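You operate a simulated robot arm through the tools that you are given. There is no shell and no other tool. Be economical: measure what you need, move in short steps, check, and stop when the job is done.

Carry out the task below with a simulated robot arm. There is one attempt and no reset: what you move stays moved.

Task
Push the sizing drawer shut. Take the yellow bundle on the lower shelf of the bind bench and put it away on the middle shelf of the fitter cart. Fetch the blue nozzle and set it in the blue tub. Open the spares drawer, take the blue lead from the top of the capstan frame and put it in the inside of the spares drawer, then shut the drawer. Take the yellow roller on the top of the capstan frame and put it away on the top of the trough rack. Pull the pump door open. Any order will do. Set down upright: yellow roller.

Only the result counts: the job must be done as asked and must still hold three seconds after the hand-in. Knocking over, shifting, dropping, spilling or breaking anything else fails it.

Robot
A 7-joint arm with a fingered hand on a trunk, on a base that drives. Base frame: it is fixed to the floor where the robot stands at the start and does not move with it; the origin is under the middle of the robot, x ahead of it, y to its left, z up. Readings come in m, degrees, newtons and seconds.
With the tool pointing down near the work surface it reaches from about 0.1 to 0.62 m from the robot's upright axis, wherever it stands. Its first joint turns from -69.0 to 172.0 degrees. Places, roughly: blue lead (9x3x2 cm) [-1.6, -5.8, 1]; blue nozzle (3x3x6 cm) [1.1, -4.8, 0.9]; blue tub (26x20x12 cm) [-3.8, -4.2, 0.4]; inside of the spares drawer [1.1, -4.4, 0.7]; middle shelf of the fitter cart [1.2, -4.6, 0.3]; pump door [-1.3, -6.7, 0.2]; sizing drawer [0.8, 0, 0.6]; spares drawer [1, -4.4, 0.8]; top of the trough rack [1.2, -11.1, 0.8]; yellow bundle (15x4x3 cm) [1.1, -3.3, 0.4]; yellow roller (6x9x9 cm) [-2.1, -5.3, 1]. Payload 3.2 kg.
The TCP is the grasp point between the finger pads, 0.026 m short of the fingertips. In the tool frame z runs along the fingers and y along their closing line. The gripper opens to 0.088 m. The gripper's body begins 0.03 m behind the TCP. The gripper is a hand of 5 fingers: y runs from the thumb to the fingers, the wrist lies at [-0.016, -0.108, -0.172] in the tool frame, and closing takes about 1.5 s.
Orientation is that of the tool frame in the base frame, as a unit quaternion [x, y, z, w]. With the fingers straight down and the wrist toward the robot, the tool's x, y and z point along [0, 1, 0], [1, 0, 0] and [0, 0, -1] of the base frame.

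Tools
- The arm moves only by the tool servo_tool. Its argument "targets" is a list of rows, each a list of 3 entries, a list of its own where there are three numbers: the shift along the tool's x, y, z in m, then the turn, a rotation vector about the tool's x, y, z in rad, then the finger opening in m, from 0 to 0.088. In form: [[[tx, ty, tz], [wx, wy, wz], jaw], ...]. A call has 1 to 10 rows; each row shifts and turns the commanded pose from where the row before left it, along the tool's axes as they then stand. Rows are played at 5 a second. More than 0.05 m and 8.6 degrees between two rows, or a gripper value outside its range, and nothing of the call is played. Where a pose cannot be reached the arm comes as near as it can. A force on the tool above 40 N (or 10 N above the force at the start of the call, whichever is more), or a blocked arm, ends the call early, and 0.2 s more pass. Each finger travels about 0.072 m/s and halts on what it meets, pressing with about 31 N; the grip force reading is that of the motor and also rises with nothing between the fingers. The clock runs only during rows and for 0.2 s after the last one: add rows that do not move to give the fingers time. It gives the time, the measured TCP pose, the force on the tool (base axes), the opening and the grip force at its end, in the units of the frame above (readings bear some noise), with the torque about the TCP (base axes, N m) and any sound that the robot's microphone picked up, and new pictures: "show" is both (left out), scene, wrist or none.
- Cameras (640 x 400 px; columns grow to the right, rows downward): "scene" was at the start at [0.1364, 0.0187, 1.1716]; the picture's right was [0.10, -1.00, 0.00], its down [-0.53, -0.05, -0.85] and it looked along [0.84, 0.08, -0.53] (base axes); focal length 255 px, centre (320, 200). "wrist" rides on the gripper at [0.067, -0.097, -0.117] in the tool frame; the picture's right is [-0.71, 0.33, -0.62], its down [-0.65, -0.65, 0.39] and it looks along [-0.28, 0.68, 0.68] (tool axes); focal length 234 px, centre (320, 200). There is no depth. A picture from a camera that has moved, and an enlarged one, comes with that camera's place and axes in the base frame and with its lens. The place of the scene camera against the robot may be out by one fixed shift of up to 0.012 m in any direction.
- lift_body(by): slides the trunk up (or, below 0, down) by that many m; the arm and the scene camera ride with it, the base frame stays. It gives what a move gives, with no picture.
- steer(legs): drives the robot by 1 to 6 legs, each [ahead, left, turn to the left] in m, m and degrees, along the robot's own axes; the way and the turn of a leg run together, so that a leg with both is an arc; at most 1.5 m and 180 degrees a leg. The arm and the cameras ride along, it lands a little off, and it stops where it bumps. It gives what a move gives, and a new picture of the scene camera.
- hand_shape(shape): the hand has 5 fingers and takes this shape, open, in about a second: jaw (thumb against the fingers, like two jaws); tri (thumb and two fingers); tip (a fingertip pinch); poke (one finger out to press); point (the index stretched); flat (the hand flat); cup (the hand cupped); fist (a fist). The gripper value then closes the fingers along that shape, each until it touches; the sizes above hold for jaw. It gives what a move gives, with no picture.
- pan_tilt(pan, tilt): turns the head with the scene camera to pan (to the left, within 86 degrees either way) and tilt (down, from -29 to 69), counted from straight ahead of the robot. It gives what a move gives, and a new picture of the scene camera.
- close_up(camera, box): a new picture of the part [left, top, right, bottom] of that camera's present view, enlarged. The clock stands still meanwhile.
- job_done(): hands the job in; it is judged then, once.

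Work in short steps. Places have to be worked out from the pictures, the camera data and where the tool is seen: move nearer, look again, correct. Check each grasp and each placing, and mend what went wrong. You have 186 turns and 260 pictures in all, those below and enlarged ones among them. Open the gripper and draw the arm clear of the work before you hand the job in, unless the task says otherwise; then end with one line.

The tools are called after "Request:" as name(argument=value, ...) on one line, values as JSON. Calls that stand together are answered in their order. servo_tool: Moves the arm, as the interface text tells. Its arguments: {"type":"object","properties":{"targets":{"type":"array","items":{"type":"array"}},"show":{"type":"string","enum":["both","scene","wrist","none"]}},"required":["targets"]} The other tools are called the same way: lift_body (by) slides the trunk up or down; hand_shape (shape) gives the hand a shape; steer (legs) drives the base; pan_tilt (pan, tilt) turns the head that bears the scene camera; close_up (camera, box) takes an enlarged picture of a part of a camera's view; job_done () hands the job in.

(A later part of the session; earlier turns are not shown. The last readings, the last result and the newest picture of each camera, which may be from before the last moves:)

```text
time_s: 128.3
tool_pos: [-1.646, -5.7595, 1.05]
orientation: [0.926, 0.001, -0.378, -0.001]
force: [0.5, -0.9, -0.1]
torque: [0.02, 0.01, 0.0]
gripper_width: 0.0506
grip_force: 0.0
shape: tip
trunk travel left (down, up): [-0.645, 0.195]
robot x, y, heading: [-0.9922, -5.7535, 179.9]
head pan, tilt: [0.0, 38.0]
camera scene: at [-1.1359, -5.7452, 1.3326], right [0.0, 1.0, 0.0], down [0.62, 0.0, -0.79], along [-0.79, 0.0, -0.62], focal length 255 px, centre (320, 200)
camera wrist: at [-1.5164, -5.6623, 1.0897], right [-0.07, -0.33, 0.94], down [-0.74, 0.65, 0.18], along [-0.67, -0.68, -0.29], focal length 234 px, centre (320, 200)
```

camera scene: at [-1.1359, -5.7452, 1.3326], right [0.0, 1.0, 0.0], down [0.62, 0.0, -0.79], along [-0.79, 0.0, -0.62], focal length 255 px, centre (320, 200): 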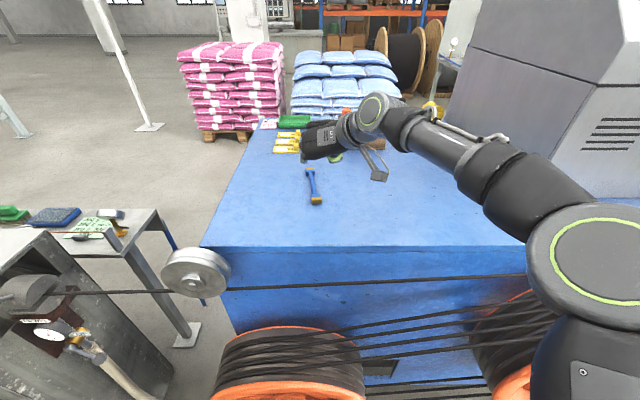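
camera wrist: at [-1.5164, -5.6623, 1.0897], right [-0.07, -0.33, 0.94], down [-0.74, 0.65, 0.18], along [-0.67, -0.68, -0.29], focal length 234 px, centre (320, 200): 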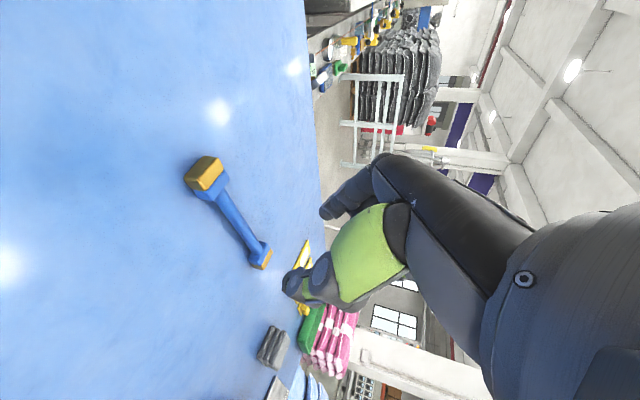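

The lead spans x -1.61…-1.735 at y≈-5.768; I'll aim for the thin blue middle at (-1.672, -5.768). Moving over it and lowering part-way.

Request:
servo_tool(targets=[[[-0.018, 0.008, 0.018], [0, 0, 0], 0.05], [[0.016, 0, 0.016], [0, 0, 0], 0.05], [[0.014, 0, 0.014], [0, 0, 0], 0.05]])

```text
time_s: 129.1
tool_pos: [-1.67, -5.7674, 1.0095]
orientation: [0.925, 0.0, -0.379, -0.001]
force: [0.0, 0.6, 0.1]
torque: [0.0, 0.0, -0.04]
gripper_width: 0.0505
grip_force: 0.0
shape: tip
trunk travel left (down, up): [-0.645, 0.195]
robot x, y, heading: [-0.9967, -5.7523, 179.7]
head pan, tilt: [0.0, 38.0]
camera scene: at [-1.1349, -5.7448, 1.3327], right [0.0, 1.0, 0.0], down [0.62, 0.0, -0.79], along [-0.79, 0.0, -0.62], focal length 255 px, centre (320, 200)
camera wrist: at [-1.5406, -5.6703, 1.0475], right [-0.07, -0.33, 0.94], down [-0.74, 0.65, 0.18], along [-0.67, -0.68, -0.29], focal length 234 px, centre (320, 200)
```

scene: 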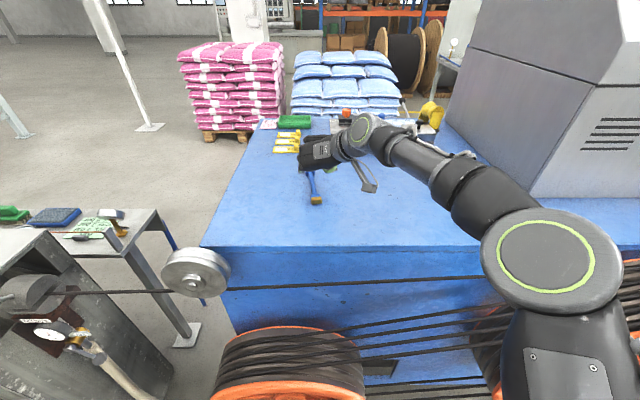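
wrist: 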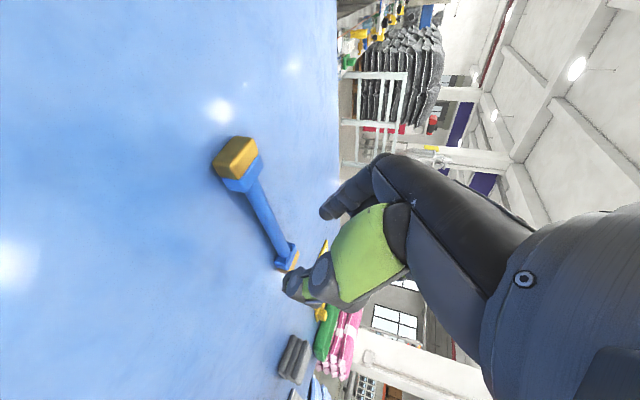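

The geometry matches; lowering the last 3.5 cm to the bar.

Request:
servo_tool(targets=[[[0.013, 0, 0.013], [0, 0, 0], 0.05], [[0.011, 0, 0.011], [0, 0, 0], 0.05]], show="wrist")

```text
time_s: 129.7
tool_pos: [-1.6697, -5.7676, 0.9758]
orientation: [0.925, 0.0, -0.38, -0.001]
force: [-0.7, 0.7, 0.1]
torque: [-0.01, -0.01, 0.03]
gripper_width: 0.0505
grip_force: 0.1
shape: tip
trunk travel left (down, up): [-0.645, 0.195]
robot x, y, heading: [-0.9975, -5.7562, 179.7]
head pan, tilt: [0.0, 38.0]
camera wrist: at [-1.5397, -5.6693, 1.014], right [-0.07, -0.33, 0.94], down [-0.74, 0.65, 0.18], along [-0.67, -0.68, -0.29], focal length 234 px, centre (320, 200)
```

wrist: 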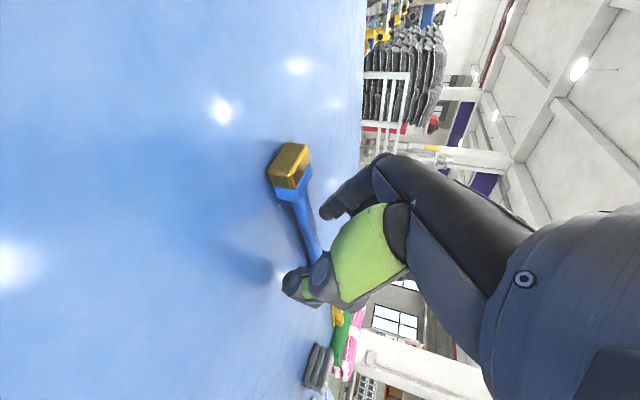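

The bar runs between index and thumb, still ~1 cm below the pinch point. Lowering 1 cm more and closing.

Request:
servo_tool(targets=[[[0.007, 0, 0.007], [0, 0, 0], 0.05], [[0, 0, 0], [0, 0, 0], 0.02], [[0, 0, 0], [0, 0, 0], 0.0], [[0, 0, 0], [0, 0, 0], 0.0], [[0, 0, 0], [0, 0, 0], 0.0], [[0, 0, 0], [0, 0, 0], 0.0]], show="wrist")

```text
time_s: 131.1
tool_pos: [-1.6681, -5.7662, 0.9697]
orientation: [0.923, -0.001, -0.384, 0.001]
force: [-7.0, -4.0, 21.5]
torque: [-0.5, 0.39, -0.07]
gripper_width: 0.0166
grip_force: 31.2
shape: tip
trunk travel left (down, up): [-0.645, 0.195]
robot x, y, heading: [-0.9959, -5.7511, 179.9]
head pan, tilt: [0.0, 38.0]
camera wrist: at [-1.5372, -5.6704, 1.0077], right [-0.06, -0.33, 0.94], down [-0.73, 0.66, 0.18], along [-0.68, -0.68, -0.28], focal length 234 px, centre (320, 200)
```

wrist: 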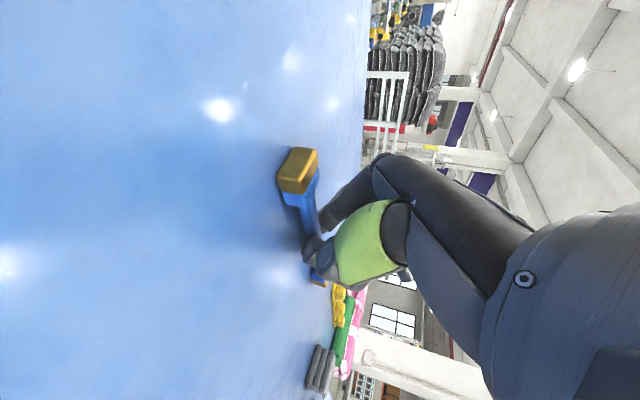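

Gripped at 16.6 mm. Lifting.

Request:
servo_tool(targets=[[[-0.014, 0, -0.014], [0, 0, 0], 0.0], [[-0.02, 0, -0.02], [0, 0, 0], 0.0], [[-0.03, 0, -0.03], [0, 0, 0], 0.0]], show="both")

```text
time_s: 131.9
tool_pos: [-1.6671, -5.7658, 1.0563]
orientation: [0.926, 0.002, -0.378, 0.0]
force: [0.5, 0.0, -0.5]
torque: [-0.02, -0.04, -0.03]
gripper_width: 0.0153
grip_force: 31.0
shape: tip
trunk travel left (down, up): [-0.645, 0.195]
robot x, y, heading: [-0.9959, -5.753, 179.7]
head pan, tilt: [0.0, 38.0]
camera scene: at [-1.1336, -5.7448, 1.3327], right [0.0, 1.0, 0.0], down [0.62, 0.0, -0.79], along [-0.79, 0.0, -0.62], focal length 255 px, centre (320, 200)
camera wrist: at [-1.5378, -5.6688, 1.0951], right [-0.07, -0.33, 0.94], down [-0.74, 0.65, 0.18], along [-0.67, -0.68, -0.29], focal length 234 px, centre (320, 200)
```

scene: 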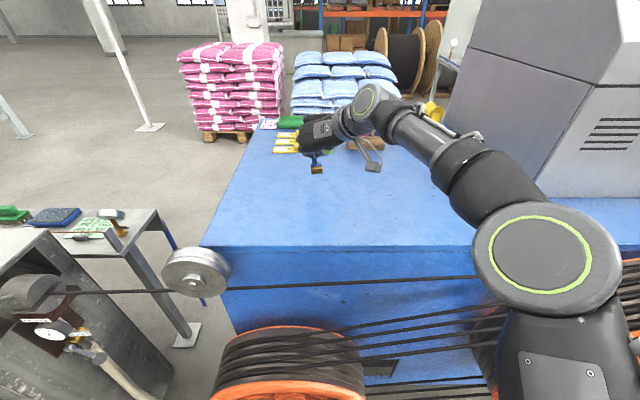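
wrist: 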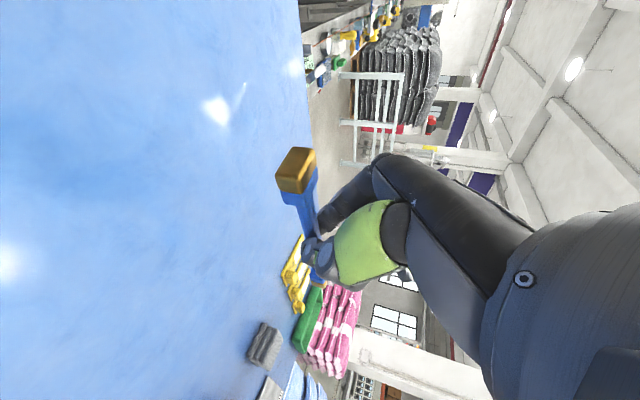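

The lead is held. I'll back away from the frame, draw the arm in, then turn around toward the cart.

Request:
steer(legs=[[-0.45, 0, 0]])

Request:
servo_tool(targets=[[[0.033, 0, -0.033], [0, 0, 0], 0.0], [[0.033, 0, -0.033], [0, 0, 0], 0.0], [[0.033, 0, -0.033], [0, 0, 0], 0.0], [[0.033, 0, -0.033], [0, 0, 0], 0.0]], show="none")

Request:
steer(legs=[[0, 0, -179.7], [0, 1.25, 0]])

```text
time_s: 134.6
tool_pos: [-1.2157, -5.7663, 1.0575]
orientation: [0.925, 0.0, -0.379, -0.001]
force: [0.4, 0.5, -1.1]
torque: [0.04, 0.02, 0.01]
gripper_width: 0.0154
grip_force: 31.2
shape: tip
trunk travel left (down, up): [-0.645, 0.195]
robot x, y, heading: [-0.5454, -5.7569, 180.0]
head pan, tilt: [0.0, 38.0]
camera scene: at [-0.6824, -5.7456, 1.3328], right [0.0, 1.0, 0.0], down [0.62, 0.0, -0.79], along [-0.79, 0.0, -0.62], focal length 255 px, centre (320, 200)
```

scene: 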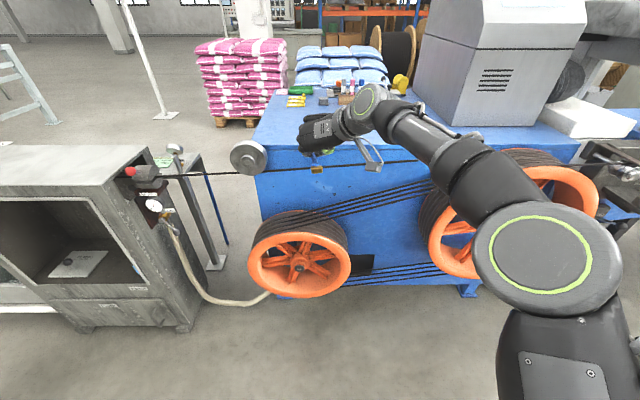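

```text
time_s: 135.6
tool_pos: [-1.0247, -5.7655, 1.0582]
orientation: [0.925, -0.001, -0.381, -0.001]
force: [1.3, 0.9, -1.5]
torque: [0.03, 0.05, 0.01]
gripper_width: 0.0152
grip_force: 31.3
shape: tip
trunk travel left (down, up): [-0.645, 0.195]
robot x, y, heading: [-0.5434, -5.759, 179.6]
head pan, tilt: [0.0, 38.0]
```

```text
time_s: 149.4
tool_pos: [-0.0186, -4.5071, 1.058]
orientation: [0.018, 0.925, -0.009, 0.378]
force: [0.4, 0.2, -0.7]
torque: [0.01, 0.0, 0.02]
gripper_width: 0.0148
grip_force: 30.8
shape: tip
trunk travel left (down, up): [-0.645, 0.195]
robot x, y, heading: [-0.498, -4.498, -2.5]
head pan, tilt: [0.0, 38.0]
camera scene: at [-0.369, -4.4936, 1.3328], right [-0.04, -1.0, 0.0], down [-0.62, 0.03, -0.79], along [0.79, -0.03, -0.62], focal length 255 px, centre (320, 200)
```

scene: 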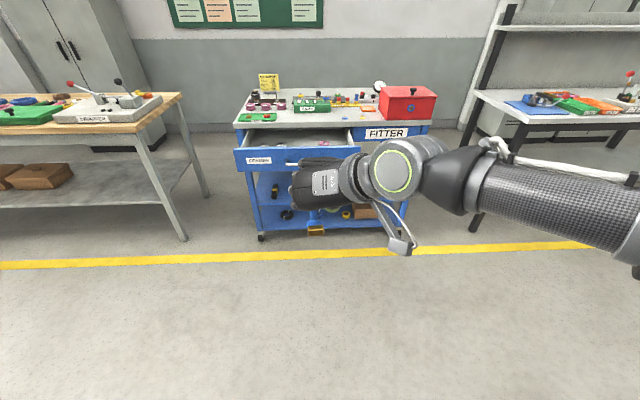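

Lead still held; I'll square up and approach the open drawer, then look into it.

Request:
steer(legs=[[0, 0, 2.5], [0.5, -0.02, 0]])

Request:
pan_tilt(pan=5, tilt=38)

```text
time_s: 152.7
tool_pos: [0.4849, -4.4996, 1.0579]
orientation: [-0.006, 0.925, 0.002, 0.379]
force: [-0.3, 0.5, -0.2]
torque: [0.0, 0.04, -0.03]
gripper_width: 0.0146
grip_force: 30.7
shape: tip
trunk travel left (down, up): [-0.645, 0.195]
robot x, y, heading: [-0.0011, -4.5147, 0.7]
head pan, tilt: [0.0, 38.0]
camera scene: at [0.1349, -4.5037, 1.3328], right [0.01, -1.0, 0.0], down [-0.62, -0.01, -0.79], along [0.79, 0.01, -0.62], focal length 255 px, centre (320, 200)
```

scene: 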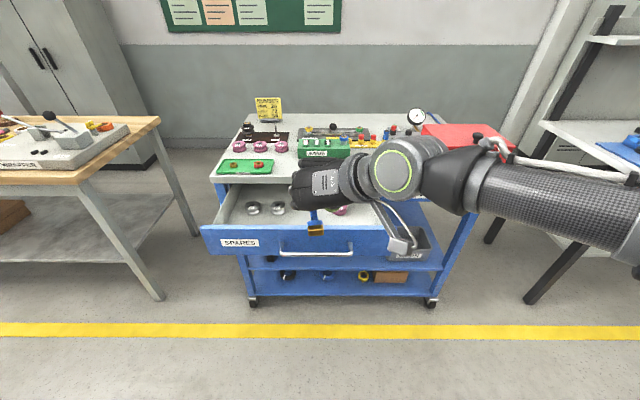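

```text
time_s: 153.4
tool_pos: [0.4854, -4.5001, 1.0573]
orientation: [-0.006, 0.925, 0.002, 0.379]
force: [1.3, 0.5, 0.0]
torque: [-0.03, 0.03, 0.01]
gripper_width: 0.0144
grip_force: 30.8
shape: tip
trunk travel left (down, up): [-0.645, 0.195]
robot x, y, heading: [-0.0023, -4.5133, 1.0]
head pan, tilt: [5.0, 38.0]
camera scene: at [0.1341, -4.4962, 1.3328], right [0.1, -1.0, 0.0], down [-0.61, -0.06, -0.79], along [0.78, 0.08, -0.62], focal length 255 px, centre (320, 200)
```

scene: 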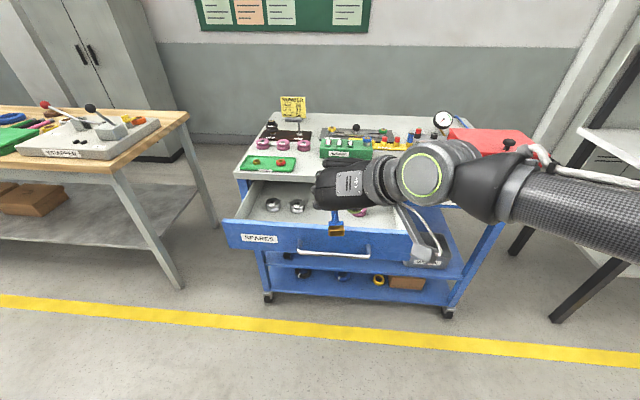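

Free spot in the drawer: around (0.73, -4.45), between the rings and the pink spool. I'll reduce the tilt to ~25°, and move over that spot while still high.

Request:
servo_tool(targets=[[[0, 0, 0], [0, 0.117, 0], 0.0], [[0, 0, 0], [0, 0.117, 0], 0.0], [[0, 0, 0], [0, 0.117, 0], 0.0]], show="none")

Request:
steer(legs=[[0.245, 0.05, -0.8]])

Request:
lift_body(by=-0.19)

Request:
servo_tool(targets=[[[0, 0, 0], [0, 0, 0], 0.0]], show="both")

```text
time_s: 154.2
tool_pos: [0.4849, -4.4996, 1.0572]
orientation: [-0.007, 0.977, 0.001, 0.211]
force: [0.6, -0.8, 0.0]
torque: [0.03, -0.01, 0.0]
gripper_width: 0.0146
grip_force: 31.0
shape: tip
trunk travel left (down, up): [-0.645, 0.195]
robot x, y, heading: [0.0002, -4.5153, 0.8]
head pan, tilt: [5.0, 38.0]
```

```text
time_s: 156.0
tool_pos: [0.7306, -4.456, 1.0572]
orientation: [0.002, 0.977, -0.002, 0.211]
force: [0.1, 0.5, -0.5]
torque: [-0.01, 0.01, 0.03]
gripper_width: 0.0143
grip_force: 31.1
shape: tip
trunk travel left (down, up): [-0.645, 0.195]
robot x, y, heading: [0.2446, -4.4642, -0.4]
head pan, tilt: [5.0, 38.0]
camera scene: at [0.3797, -4.4478, 1.3327], right [0.08, -1.0, 0.0], down [-0.61, -0.05, -0.79], along [0.79, 0.06, -0.62], focal length 255 px, centre (320, 200)
```

scene: 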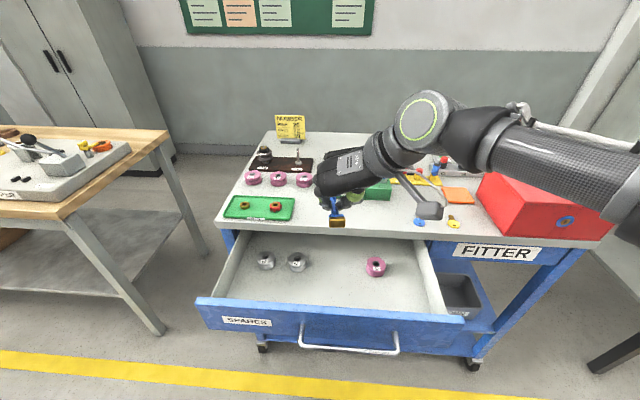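

```text
time_s: 158.1
tool_pos: [0.7301, -4.4569, 0.868]
orientation: [0.001, 0.977, -0.001, 0.212]
force: [-0.8, 0.4, -0.8]
torque: [0.02, -0.01, 0.03]
gripper_width: 0.0144
grip_force: 31.0
shape: tip
trunk travel left (down, up): [-0.455, 0.385]
robot x, y, heading: [0.2496, -4.4647, -0.0]
head pan, tilt: [5.0, 38.0]
```

```text
time_s: 158.5
tool_pos: [0.7308, -4.458, 0.8682]
orientation: [0.002, 0.977, -0.001, 0.212]
force: [0.2, -0.2, 0.2]
torque: [0.04, 0.0, -0.02]
gripper_width: 0.0143
grip_force: 31.2
shape: tip
trunk travel left (down, up): [-0.455, 0.385]
robot x, y, heading: [0.2468, -4.463, -0.4]
head pan, tilt: [5.0, 38.0]
camera scene: at [0.3791, -4.4479, 1.1428], right [0.08, -1.0, 0.0], down [-0.61, -0.05, -0.79], along [0.79, 0.06, -0.62], focal length 255 px, centre (320, 200)
camera wrist: at [0.6207, -4.5542, 0.9481], right [0.39, 0.33, 0.86], down [0.75, -0.66, -0.08], along [0.54, 0.68, -0.5], focal length 234 px, centre (320, 200)
```

scene: 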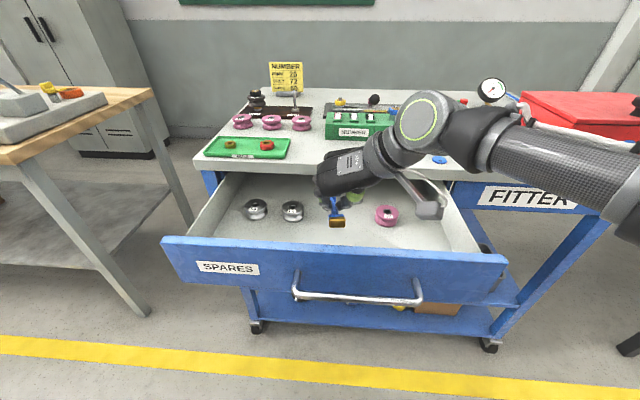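
wrist: 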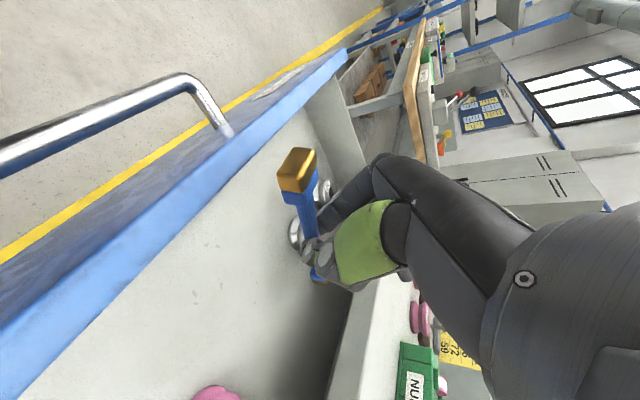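

The lead is above the free middle of the drawer. I'll lower 6 cm, then step gently until contact.

Request:
lift_body(by=-0.06)

Request:
servo_tool(targets=[[[0.0041, 0, 0.0091], [0, 0, 0], 0.0], [[0.0041, 0, 0.0091], [0, 0, 0], 0.0]], show="both")

```text
time_s: 159.5
tool_pos: [0.73, -4.4571, 0.8078]
orientation: [0.001, 0.977, -0.001, 0.213]
force: [0.1, -0.5, -0.6]
torque: [-0.05, 0.04, 0.0]
gripper_width: 0.0139
grip_force: 31.2
shape: tip
trunk travel left (down, up): [-0.395, 0.445]
robot x, y, heading: [0.2474, -4.4632, -0.1]
head pan, tilt: [5.0, 38.0]
```

```text
time_s: 160.1
tool_pos: [0.7289, -4.4573, 0.7932]
orientation: [0.004, 0.976, 0.002, 0.218]
force: [1.1, -0.8, 20.2]
torque: [0.06, -0.09, -0.07]
gripper_width: 0.0143
grip_force: 31.1
shape: tip
trunk travel left (down, up): [-0.395, 0.445]
robot x, y, heading: [0.2481, -4.4669, -0.2]
head pan, tilt: [5.0, 38.0]
camera scene: at [0.3764, -4.4481, 1.0837], right [0.08, -1.0, 0.0], down [-0.61, -0.05, -0.79], along [0.79, 0.06, -0.61], focal length 255 px, centre (320, 200)
camera wrist: at [0.6191, -4.5538, 0.8721], right [0.38, 0.33, 0.87], down [0.75, -0.66, -0.08], along [0.54, 0.68, -0.49], focal length 234 px, centre (320, 200)
```

scene: 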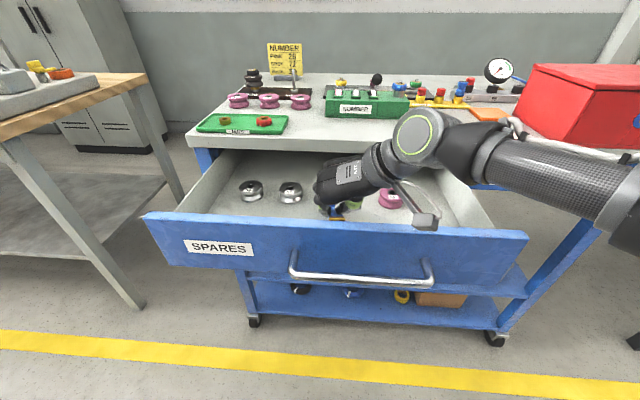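
wrist: 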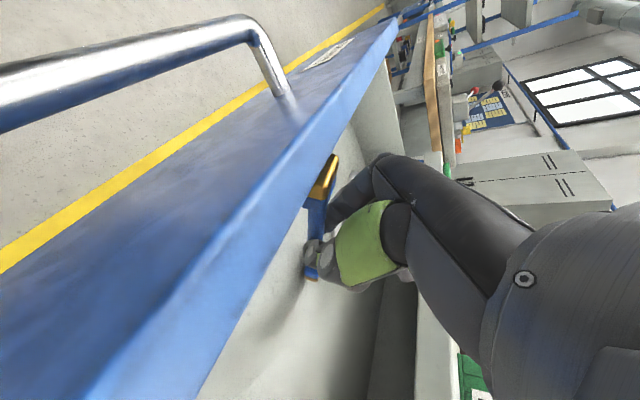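

Contact with the drawer floor under the fingertips. To keep the near end well inside the front wall I'll raise slightly, move 2 cm forward, level the lead a bit, then release.

Request:
servo_tool(targets=[[[-0.004, 0, -0.009], [0, 0, 0], 0.0], [[-0.018, 0, 0.008], [0, 0, 0], 0.0], [[0, 0, 0], [0, -0.14, 0], 0.0], [[0, 0, 0], [0, -0.07, 0], 0.0], [[0.002, 0, 0.006], [0, 0, 0], 0.0]], show="both")

```text
time_s: 161.3
tool_pos: [0.7523, -4.458, 0.7912]
orientation: [0.001, 0.95, -0.002, 0.312]
force: [-0.2, -0.5, -1.0]
torque: [-0.03, 0.01, 0.02]
gripper_width: 0.0136
grip_force: 31.2
shape: tip
trunk travel left (down, up): [-0.395, 0.445]
robot x, y, heading: [0.2441, -4.4656, -0.1]
head pan, tilt: [5.0, 38.0]
camera scene: at [0.3793, -4.4479, 1.0828], right [0.08, -1.0, 0.0], down [-0.61, -0.05, -0.79], along [0.79, 0.06, -0.62], focal length 255 px, centre (320, 200)
camera wrist: at [0.6284, -4.5547, 0.8474], right [0.2, 0.33, 0.92], down [0.75, -0.66, 0.07], along [0.63, 0.68, -0.38], focal length 234 px, centre (320, 200)
```

scene: 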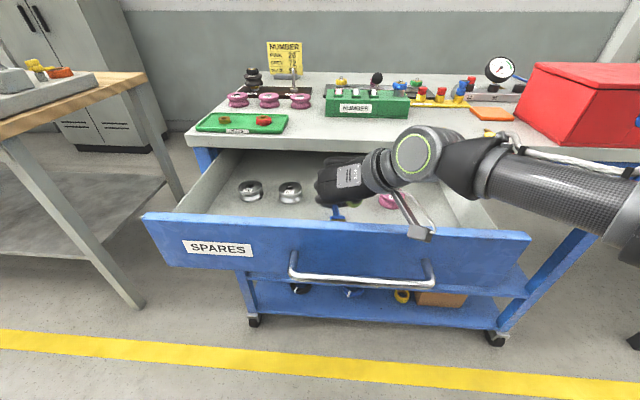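
wrist: 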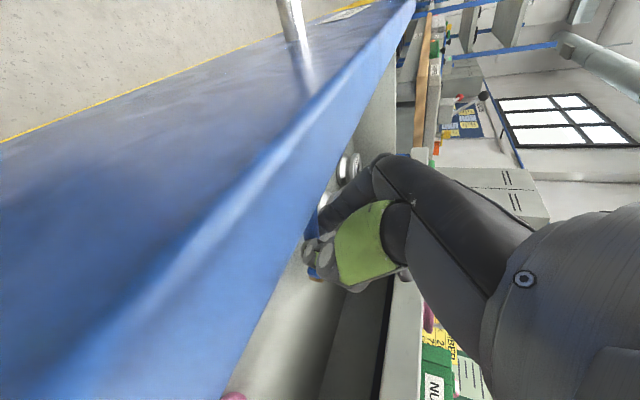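

Near end is inside. I'll lower to contact once more and release.

Request:
servo_tool(targets=[[[0.0036, 0, 0.0048], [0, 0, 0], 0.0], [[0.0036, 0, 0.0048], [0, 0, 0], 0.0], [[0.0036, 0, 0.0048], [0, 0, 0], 0.0]], show="none")

```text
time_s: 162.1
tool_pos: [0.7515, -4.4579, 0.7724]
orientation: [0.002, 0.95, -0.001, 0.313]
force: [0.2, -0.1, 0.4]
torque: [-0.02, -0.02, -0.02]
gripper_width: 0.0139
grip_force: 31.0
shape: tip
trunk travel left (down, up): [-0.395, 0.445]
robot x, y, heading: [0.2441, -4.4659, -0.4]
head pan, tilt: [5.0, 38.0]
```

Request:
servo_tool(targets=[[[0.0036, 0, 0.0048], [0, 0, 0], 0.0], [[0.0036, 0, 0.0048], [0, 0, 0], 0.0], [[0.0036, 0, 0.0048], [0, 0, 0], 0.0]], show="both")

```text
time_s: 162.9
tool_pos: [0.7534, -4.4577, 0.7663]
orientation: [0.004, 0.947, 0.003, 0.322]
force: [2.1, -2.3, 18.9]
torque: [-1.7, 2.15, 0.38]
gripper_width: 0.0137
grip_force: 31.0
shape: tip
trunk travel left (down, up): [-0.395, 0.445]
robot x, y, heading: [0.2431, -4.4639, -0.5]
head pan, tilt: [5.0, 38.0]
stopped in row 3: the force on the tool passed its limit at 43 N (the readings are from after the stop); the commanded pose is now the measured one
camera scene: at [0.378, -4.448, 1.0831], right [0.08, -1.0, 0.0], down [-0.61, -0.05, -0.79], along [0.79, 0.06, -0.61], focal length 255 px, centre (320, 200)
camera wrist: at [0.6288, -4.5542, 0.8189], right [0.18, 0.32, 0.93], down [0.75, -0.66, 0.08], along [0.64, 0.68, -0.36], focal length 234 px, centre (320, 200)
```

scene: 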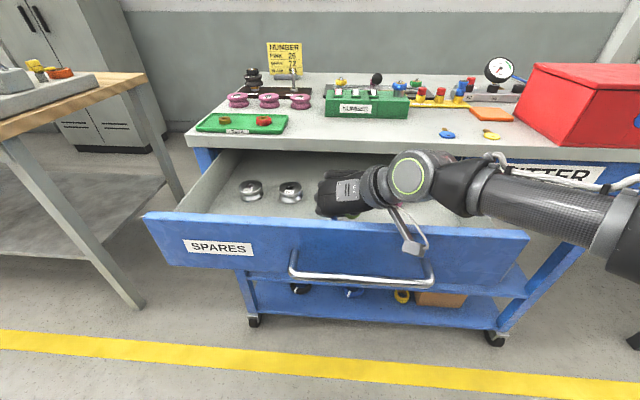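
wrist: 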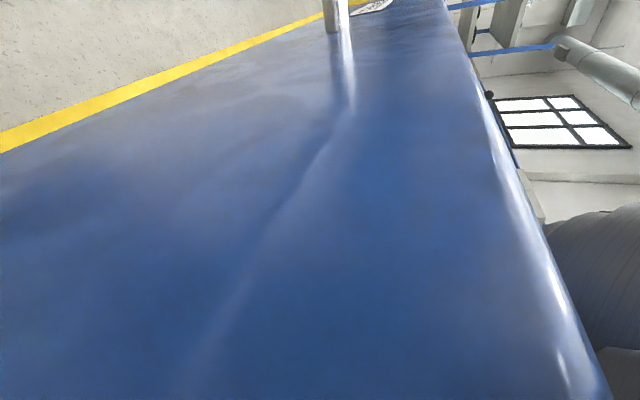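

The camera bracket now touches the drawer rim. I'll raise a few mm and release the lead here, about a centimetre above the floor at most.

Request:
servo_tool(targets=[[[-0.0036, 0, -0.0048], [0, 0, 0], 0.0], [[0, 0, 0], [0, 0, 0], 0.02], [[0, 0, 0], [0, 0, 0], 0.045], [[0, 0, 0], [0, 0, 0], 0.045], [[-0.015, 0, -0.02], [0, 0, 0], 0.045], [[-0.024, 0, -0.032], [0, 0, 0], 0.045], [[-0.024, 0, -0.032], [0, 0, 0], 0.045], [[-0.024, 0, -0.032], [0, 0, 0], 0.045]], show="both")

```text
time_s: 164.7
tool_pos: [0.7533, -4.4584, 0.9137]
orientation: [0.003, 0.948, 0.0, 0.319]
force: [0.8, 0.3, 0.0]
torque: [-0.01, 0.03, -0.01]
gripper_width: 0.0442
grip_force: 0.2
shape: tip
trunk travel left (down, up): [-0.395, 0.445]
robot x, y, heading: [0.2465, -4.4643, -0.6]
head pan, tilt: [5.0, 38.0]
camera scene: at [0.3789, -4.4478, 1.0828], right [0.08, -1.0, 0.0], down [-0.61, -0.05, -0.79], along [0.79, 0.06, -0.62], focal length 255 px, centre (320, 200)
camera wrist: at [0.6283, -4.5557, 0.9672], right [0.19, 0.33, 0.93], down [0.75, -0.66, 0.08], along [0.64, 0.68, -0.37], focal length 234 px, centre (320, 200)
```

scene: 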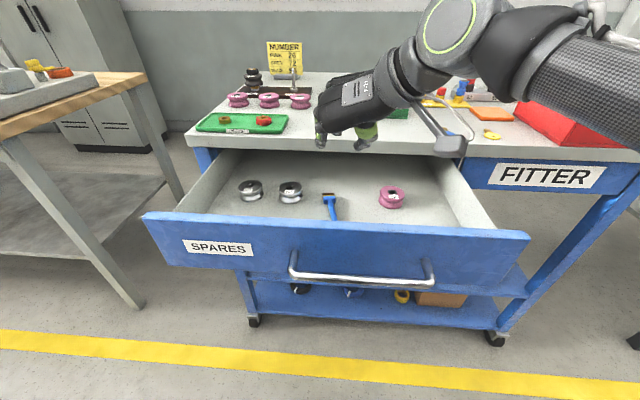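
wrist: 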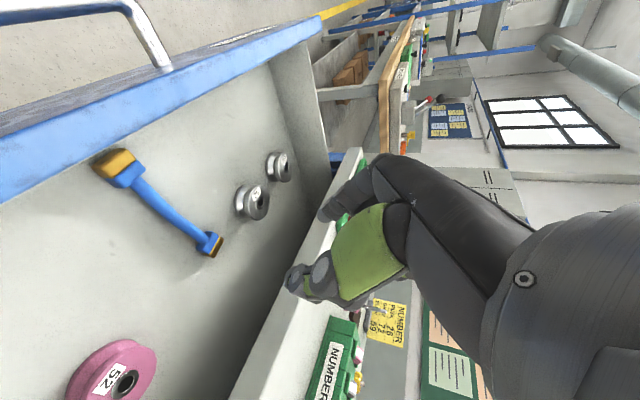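

The lead lies in the drawer, and the other contents are undisturbed. Now I'll back off, level the hand and make a fist to push the drawer shut.

Request:
steer(legs=[[-0.35, 0, 0.5]])

Request:
servo_tool(targets=[[[0, 0, 0], [0, -0.143, 0], 0.045], [[0, 0, 0], [0, -0.143, 0], 0.045], [[0, 0, 0], [0, -0.143, 0], 0.045], [[0, 0, 0], [0, -0.143, 0], 0.045], [[0, 0, 0], [0, -0.143, 0], 0.045], [[0, 0, 0], [0, -0.143, 0], 0.045], [[0, 0, 0], [0, -0.06, 0], 0.045]], show="none")

Request:
hand_shape(shape="fist")

Request:
lift_body(by=-0.14)

Request:
servo_tool(targets=[[[0, 0, 0], [0, 0, 0], 0.0], [[0, 0, 0], [0, 0, 0], 0.0], [[0, 0, 0], [0, 0, 0], 0.0], [[0, 0, 0], [0, 0, 0], 0.0]], show="both")

```text
time_s: 167.0
tool_pos: [0.4039, -4.4515, 0.9143]
orientation: [-0.005, 0.948, 0.003, 0.319]
force: [-0.2, 0.7, -0.4]
torque: [0.02, 0.03, 0.0]
gripper_width: 0.044
grip_force: 0.0
shape: tip
trunk travel left (down, up): [-0.395, 0.445]
robot x, y, heading: [-0.0982, -4.4665, 0.4]
head pan, tilt: [5.0, 38.0]
camera scene: at [0.0294, -4.4464, 1.0829], right [0.1, -1.0, 0.0], down [-0.61, -0.06, -0.79], along [0.78, 0.08, -0.62], focal length 255 px, centre (320, 200)
```

scene: 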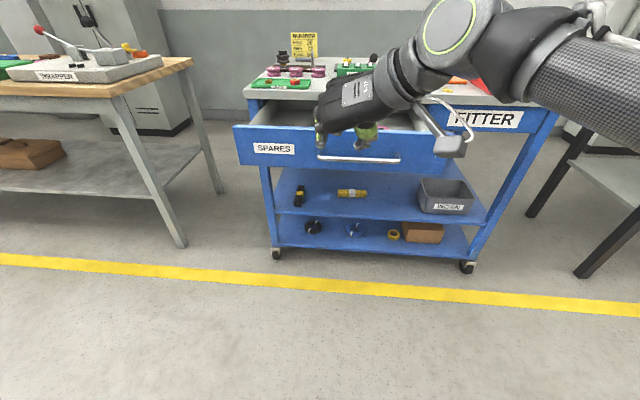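

```text
time_s: 168.6
tool_pos: [0.4039, -4.451, 0.9135]
orientation: [-0.003, 0.708, 0.006, 0.706]
force: [-0.3, -0.4, -0.3]
torque: [-0.03, 0.0, 0.01]
gripper_width: 0.0445
grip_force: 0.0
shape: tip
trunk travel left (down, up): [-0.395, 0.445]
robot x, y, heading: [-0.1046, -4.4634, 0.4]
head pan, tilt: [5.0, 38.0]
```

```text
time_s: 169.5
tool_pos: [0.4038, -4.4514, 0.9123]
orientation: [-0.001, 0.709, 0.006, 0.705]
force: [-0.2, 0.1, 0.9]
torque: [-0.01, -0.03, 0.01]
gripper_width: 0.0001
grip_force: 0.1
shape: fist
trunk travel left (down, up): [-0.395, 0.445]
robot x, y, heading: [-0.1025, -4.462, 0.6]
head pan, tilt: [5.0, 38.0]
```

```text
time_s: 171.2
tool_pos: [0.4031, -4.452, 0.7716]
orientation: [-0.003, 0.708, 0.006, 0.706]
force: [0.3, 0.0, -0.9]
torque: [0.04, -0.01, 0.0]
gripper_width: 0.0
grip_force: 0.2
shape: fist
trunk travel left (down, up): [-0.255, 0.585]
robot x, y, heading: [-0.1025, -4.4638, 0.4]
head pan, tilt: [5.0, 38.0]
```

```text
time_s: 172.2
tool_pos: [0.4037, -4.4516, 0.7716]
orientation: [-0.002, 0.709, 0.006, 0.706]
force: [-0.7, 0.8, 0.1]
torque: [0.04, 0.05, -0.01]
gripper_width: 0.0003
grip_force: 0.0
shape: fist
trunk travel left (down, up): [-0.255, 0.585]
robot x, y, heading: [-0.1018, -4.4643, 0.4]
head pan, tilt: [5.0, 38.0]
camera scene: at [0.0298, -4.4464, 0.9428], right [0.1, -1.0, 0.0], down [-0.61, -0.06, -0.79], along [0.78, 0.08, -0.62], focal length 255 px, centre (320, 200)
camera wrist: at [0.2873, -4.5495, 0.7068], right [-0.62, 0.32, 0.71], down [0.4, -0.65, 0.64], along [0.67, 0.69, 0.28], focal length 234 px, centre (320, 200)
```

scene: 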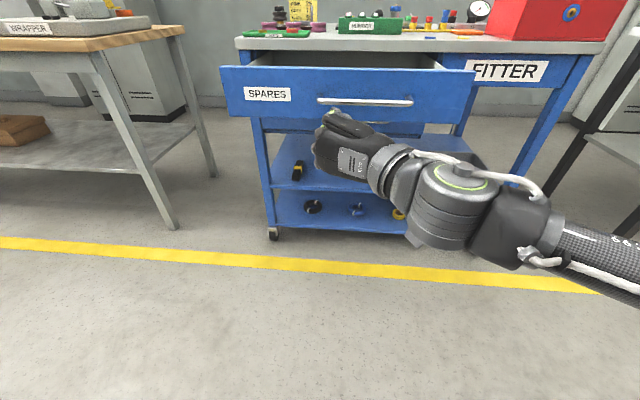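
wrist: 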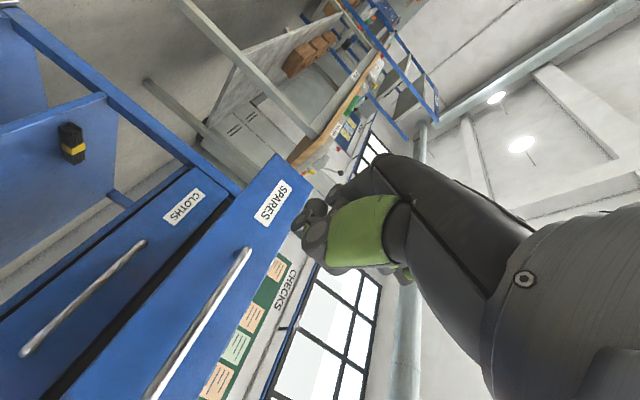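

The fist is level with the drawer front near its centre. Driving forward to push it in.

Request:
steer(legs=[[0.4, 0, 0]])

```text
time_s: 174.7
tool_pos: [0.8028, -4.4471, 0.7713]
orientation: [-0.002, 0.708, 0.005, 0.706]
force: [-0.3, 0.9, 0.0]
torque: [0.0, 0.04, 0.04]
gripper_width: 0.0833
grip_force: 0.0
shape: fist
trunk travel left (down, up): [-0.255, 0.585]
robot x, y, heading: [0.2971, -4.4618, 0.5]
head pan, tilt: [5.0, 38.0]
camera scene: at [0.4301, -4.4428, 0.9428], right [0.1, -1.0, 0.0], down [-0.61, -0.06, -0.79], along [0.78, 0.08, -0.62], focal length 255 px, centre (320, 200)
```

scene: 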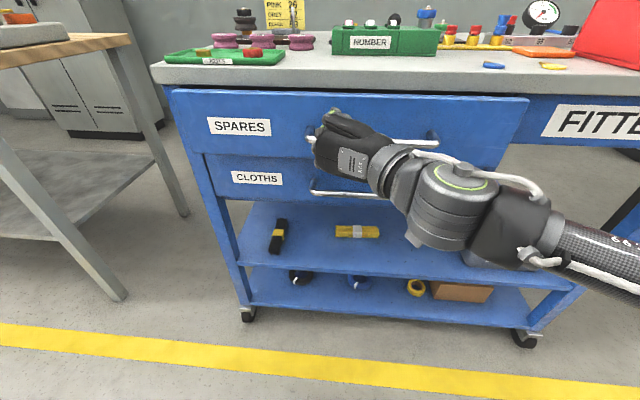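

Nearly shut; continuing in small steps with force checks.

Request:
servo_tool(targets=[[[0, 0, 0.02], [0, 0, 0], 0.0], [[0, 0, 0.015], [0, 0, 0], 0.0], [[0, 0, 0.015], [0, 0, 0], 0.0], [[0, 0, 0.015], [0, 0, 0], 0.0]], show="scene")

```text
time_s: 175.6
tool_pos: [0.8466, -4.4414, 0.7717]
orientation: [-0.011, 0.709, 0.012, 0.706]
force: [-19.2, -7.5, 0.0]
torque: [0.0, 0.0, 0.38]
gripper_width: 0.0835
grip_force: 0.0
shape: fist
trunk travel left (down, up): [-0.255, 0.585]
robot x, y, heading: [0.2944, -4.4595, 0.4]
head pan, tilt: [5.0, 38.0]
stopped in row 4: the force on the tool passed its limit at 52 N (the readings are from after the stop); the commanded pose is now the measured one
camera scene: at [0.4263, -4.4446, 0.9433], right [0.09, -1.0, 0.0], down [-0.61, -0.06, -0.79], along [0.79, 0.08, -0.61], focal length 255 px, centre (320, 200)
```

scene: 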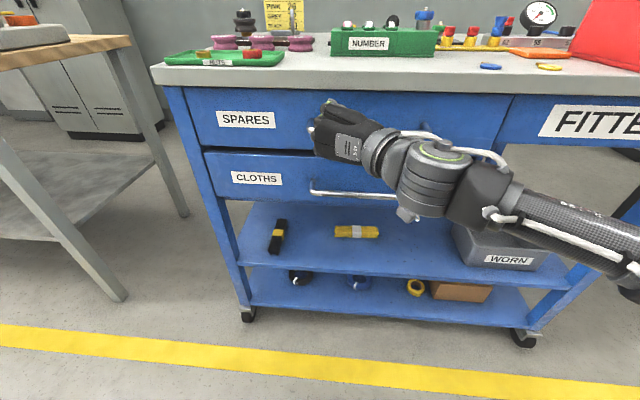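

The drawer is shut against its stop. Backing off, and checking it.

Request:
servo_tool(targets=[[[0, 0, -0.03], [0, 0, 0], 0.0], [[0, 0, -0.04], [0, 0, 0], 0.0]], show="none")

Request:
steer(legs=[[-0.3, 0, 0]])

Request:
close_up(camera="scene", box=[200, 20, 640, 260])

```text
time_s: 176.2
tool_pos: [0.7791, -4.443, 0.7691]
orientation: [-0.01, 0.711, 0.011, 0.704]
force: [-0.7, 0.1, -0.5]
torque: [0.01, 0.02, -0.03]
gripper_width: 0.0833
grip_force: 0.0
shape: fist
trunk travel left (down, up): [-0.255, 0.585]
robot x, y, heading: [0.2979, -4.4647, 0.6]
head pan, tilt: [5.0, 38.0]
```

```text
time_s: 178.2
tool_pos: [0.4816, -4.4426, 0.7707]
orientation: [-0.012, 0.71, 0.013, 0.704]
force: [0.1, -0.3, -0.4]
torque: [0.03, 0.0, 0.04]
gripper_width: 0.0836
grip_force: 0.0
shape: fist
trunk travel left (down, up): [-0.255, 0.585]
robot x, y, heading: [-0.0003, -4.4681, 0.8]
head pan, tilt: [5.0, 38.0]
camera scene: at [0.131, -4.4456, 0.9428], right [0.1, -0.99, 0.0], down [-0.61, -0.06, -0.79], along [0.78, 0.08, -0.62], focal length 255 px, centre (320, 200)
```

scene: 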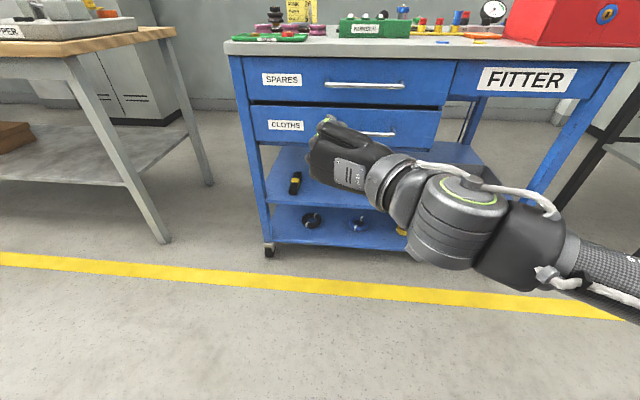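

```text
1.45 times, centred on (420, 140) of scene
camera zoom: at [0.131, -4.4456, 0.9428], right [0.1, -0.99, 0.0], down [-0.61, -0.06, -0.79], along [0.78, 0.08, -0.62], focal length 370 px, centre (174, 287)
```

zoom: 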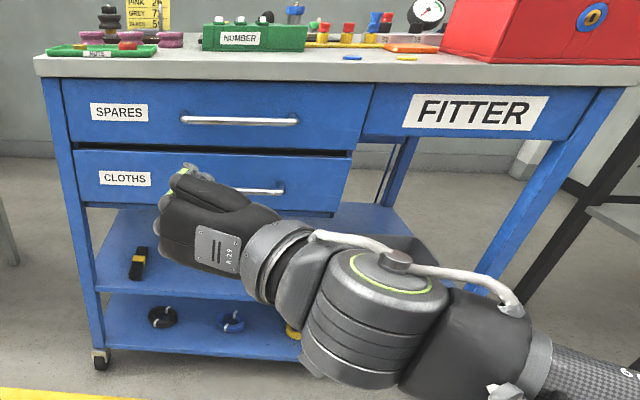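

SPARES is shut. For the nozzle I want to know what the other fingers do in the tip shape, so I'll form it and look.

Request:
hand_shape(shape="tip")

Request:
servo_tool(targets=[[[0, 0, 0], [0, 0.14, 0], 0.03], [[0, 0, 0], [0, 0.14, 0], 0.03], [[0, 0, 0], [0, 0.14, 0], 0.03], [[0, 0, 0], [0, 0.14, 0], 0.03], [[0, 0, 0], [0, 0.14, 0], 0.03]], show="none")

Request:
close_up(camera="scene", box=[270, 80, 470, 220])

Request:
close_up(camera="wrist", box=[220, 130, 440, 330])

```text
time_s: 179.1
tool_pos: [0.4819, -4.4427, 0.7705]
orientation: [-0.011, 0.711, 0.013, 0.703]
force: [0.8, -0.2, 0.0]
torque: [-0.01, 0.03, -0.02]
gripper_width: 0.0877
grip_force: 0.1
shape: tip
trunk travel left (down, up): [-0.255, 0.585]
robot x, y, heading: [-0.0031, -4.4674, 0.9]
head pan, tilt: [5.0, 38.0]
```

```text
time_s: 180.3
tool_pos: [0.4804, -4.4425, 0.7701]
orientation: [-0.016, 0.909, 0.006, 0.416]
force: [0.4, -0.9, 0.5]
torque: [-0.01, -0.01, 0.0]
gripper_width: 0.0306
grip_force: 0.0
shape: tip
trunk travel left (down, up): [-0.255, 0.585]
robot x, y, heading: [-0.0018, -4.467, 1.0]
head pan, tilt: [5.0, 38.0]
```

```text
2.86 times, centred on (370, 150) of scene
camera zoom: at [0.1311, -4.4456, 0.9428], right [0.1, -0.99, 0.0], down [-0.61, -0.06, -0.79], along [0.78, 0.08, -0.62], focal length 728 px, centre (177, 343)
```

zoom: 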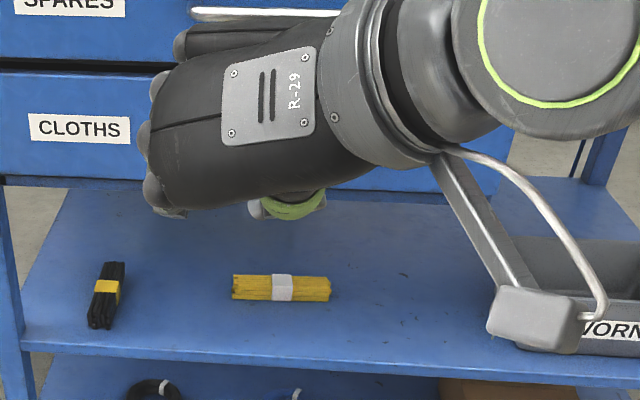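

```text
2.00 times, centred on (330, 230) of wrist
camera zoom: at [0.3523, -4.5443, 0.7973], right [-0.02, 0.33, 0.94], down [0.74, -0.63, 0.24], along [0.67, 0.7, -0.23], focal length 468 px, centre (300, 140)
```

zoom: 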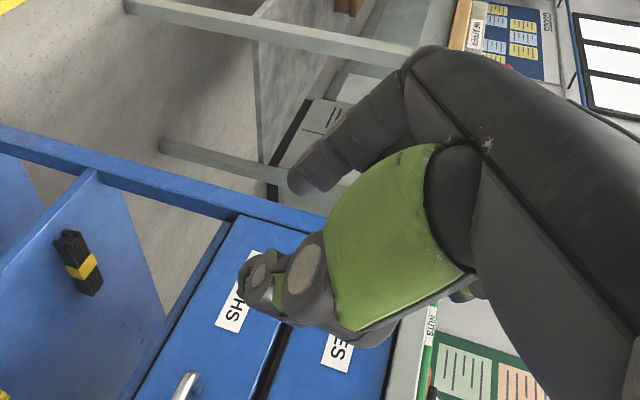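

In the tip shape the other three fingers curl away, so a straight-down pinch with thumb toward me should fit. I'll raise the trunk and bring the hand back to straight down, default yaw.

Request:
lift_body(by=0.28)

Request:
servo_tool(targets=[[[0, 0, 0], [0, 0.143, 0], 0.045], [[0, 0, 0], [0, 0.143, 0], 0.045], [[0, 0, 0], [0, 0.143, 0], 0.045], [[0, 0, 0], [0, 0.143, 0], 0.045], [[0, 0, 0], [0, 0.143, 0], 0.045], [[0, 0, 0], [0, 0.143, 0], 0.045], [[0, 0, 0], [0, 0, 0.143], 0.045], [[0, 0, 0], [0, 0, 0.143], 0.045], [[0, 0, 0], [0, 0, 0.143], 0.045], [[0, 0, 0], [0, 0, 0.143], 0.045]], show="none")

Request:
servo_tool(targets=[[[0, 0, 0], [0, 0, 0.143], 0.045], [[0, 0, 0], [0, 0, 0.143], 0.045], [[0, 0, 0], [0, 0, 0.143], 0.045], [[0, 0, 0], [0, 0, 0.143], 0.045], [[0, 0, 0], [0, 0, 0.143], 0.045], [[0, 0, 0], [0, 0, 0.143], 0.045], [[0, 0, 0], [0, 0, 0.143], 0.045]], show="none")

Request:
steer(legs=[[0.3, -0.3, -1]])

```text
time_s: 183.1
tool_pos: [0.48, -4.4433, 1.0508]
orientation: [-0.015, 0.909, 0.009, 0.417]
force: [0.1, -0.1, 0.0]
torque: [0.03, -0.04, -0.01]
gripper_width: 0.0304
grip_force: 0.1
shape: tip
trunk travel left (down, up): [-0.535, 0.305]
robot x, y, heading: [-0.0022, -4.4663, 0.9]
head pan, tilt: [5.0, 38.0]
```

```text
time_s: 185.3
tool_pos: [0.4807, -4.4419, 1.0514]
orientation: [0.266, 0.964, 0.001, 0.002]
force: [-0.8, -0.2, 0.0]
torque: [0.02, -0.04, 0.02]
gripper_width: 0.0443
grip_force: 0.0
shape: tip
trunk travel left (down, up): [-0.535, 0.305]
robot x, y, heading: [-0.0069, -4.4647, 0.9]
head pan, tilt: [5.0, 38.0]
```

```text
time_s: 186.9
tool_pos: [0.4807, -4.4411, 1.0494]
orientation: [0.696, 0.718, 0.002, 0.0]
force: [0.5, -0.1, -0.8]
torque: [0.04, 0.01, 0.0]
gripper_width: 0.0443
grip_force: 0.0
shape: tip
trunk travel left (down, up): [-0.535, 0.305]
robot x, y, heading: [-0.0002, -4.4671, 0.9]
head pan, tilt: [5.0, 38.0]
```

```text
time_s: 189.5
tool_pos: [0.7785, -4.7443, 1.0501]
orientation: [0.699, 0.715, 0.002, 0.0]
force: [-0.3, -0.1, 0.5]
torque: [-0.03, 0.0, 0.01]
gripper_width: 0.0439
grip_force: 0.1
shape: tip
trunk travel left (down, up): [-0.535, 0.305]
robot x, y, heading: [0.295, -4.7618, -0.1]
head pan, tilt: [5.0, 38.0]
camera scene: at [0.4278, -4.7439, 1.2228], right [0.09, -1.0, 0.0], down [-0.61, -0.06, -0.79], along [0.78, 0.07, -0.62], focal length 255 px, centre (320, 200)
```

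scene: 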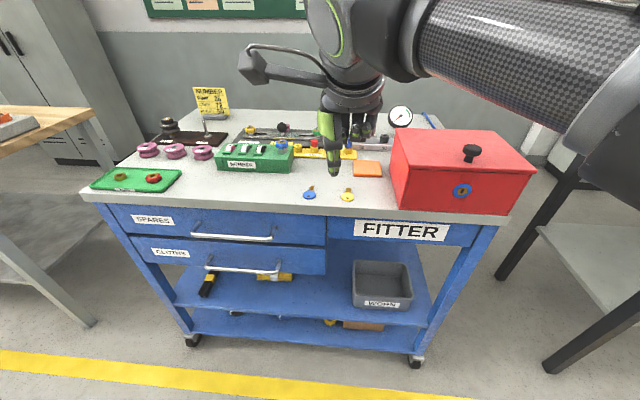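

Driving forward so the hand hovers just short of the PLUGS rail, then checking with the wrist camera.

Request:
steer(legs=[[0.25, 0, 0]])

Request:
servo_tool(targets=[[[0, 0, 0], [0, 0, 0], 0.045]], show="wrist")

```text
time_s: 191.3
tool_pos: [1.0257, -4.7406, 1.0493]
orientation: [0.699, 0.715, 0.001, 0.002]
force: [0.4, 0.4, 0.4]
torque: [-0.01, 0.01, -0.03]
gripper_width: 0.0442
grip_force: 0.0
shape: tip
trunk travel left (down, up): [-0.535, 0.305]
robot x, y, heading: [0.5409, -4.759, 0.1]
head pan, tilt: [5.0, 38.0]
camera scene: at [0.6766, -4.7417, 1.2227], right [0.09, -1.0, 0.0], down [-0.61, -0.06, -0.79], along [0.78, 0.07, -0.62], focal length 255 px, centre (320, 200)
```

scene: 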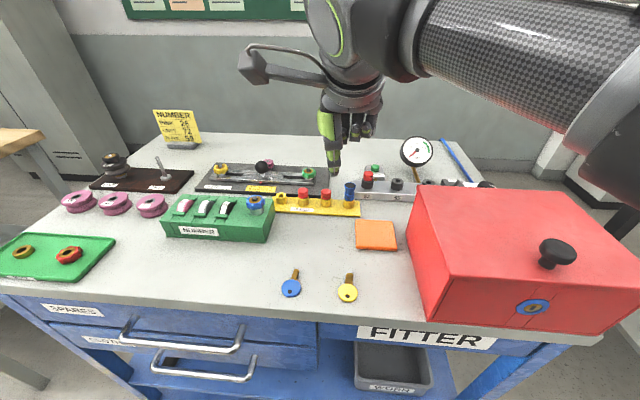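

```text
time_s: 191.7
tool_pos: [1.0257, -4.7415, 1.0506]
orientation: [0.698, 0.716, 0.001, 0.002]
force: [-0.4, 0.4, 0.0]
torque: [-0.02, 0.0, 0.04]
gripper_width: 0.0443
grip_force: 0.0
shape: tip
trunk travel left (down, up): [-0.535, 0.305]
robot x, y, heading: [0.5412, -4.7597, 0.4]
head pan, tilt: [5.0, 38.0]
camera wrist: at [0.9265, -4.6769, 1.1681], right [0.35, -0.7, 0.62], down [-0.64, -0.66, -0.39], along [0.69, -0.26, -0.68], focal length 234 px, centre (320, 200)
```

wrist: 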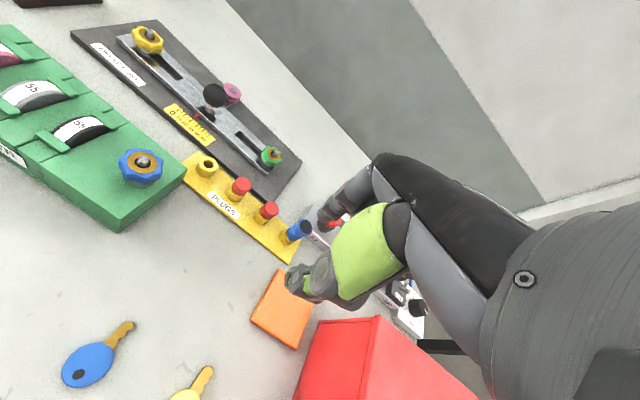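

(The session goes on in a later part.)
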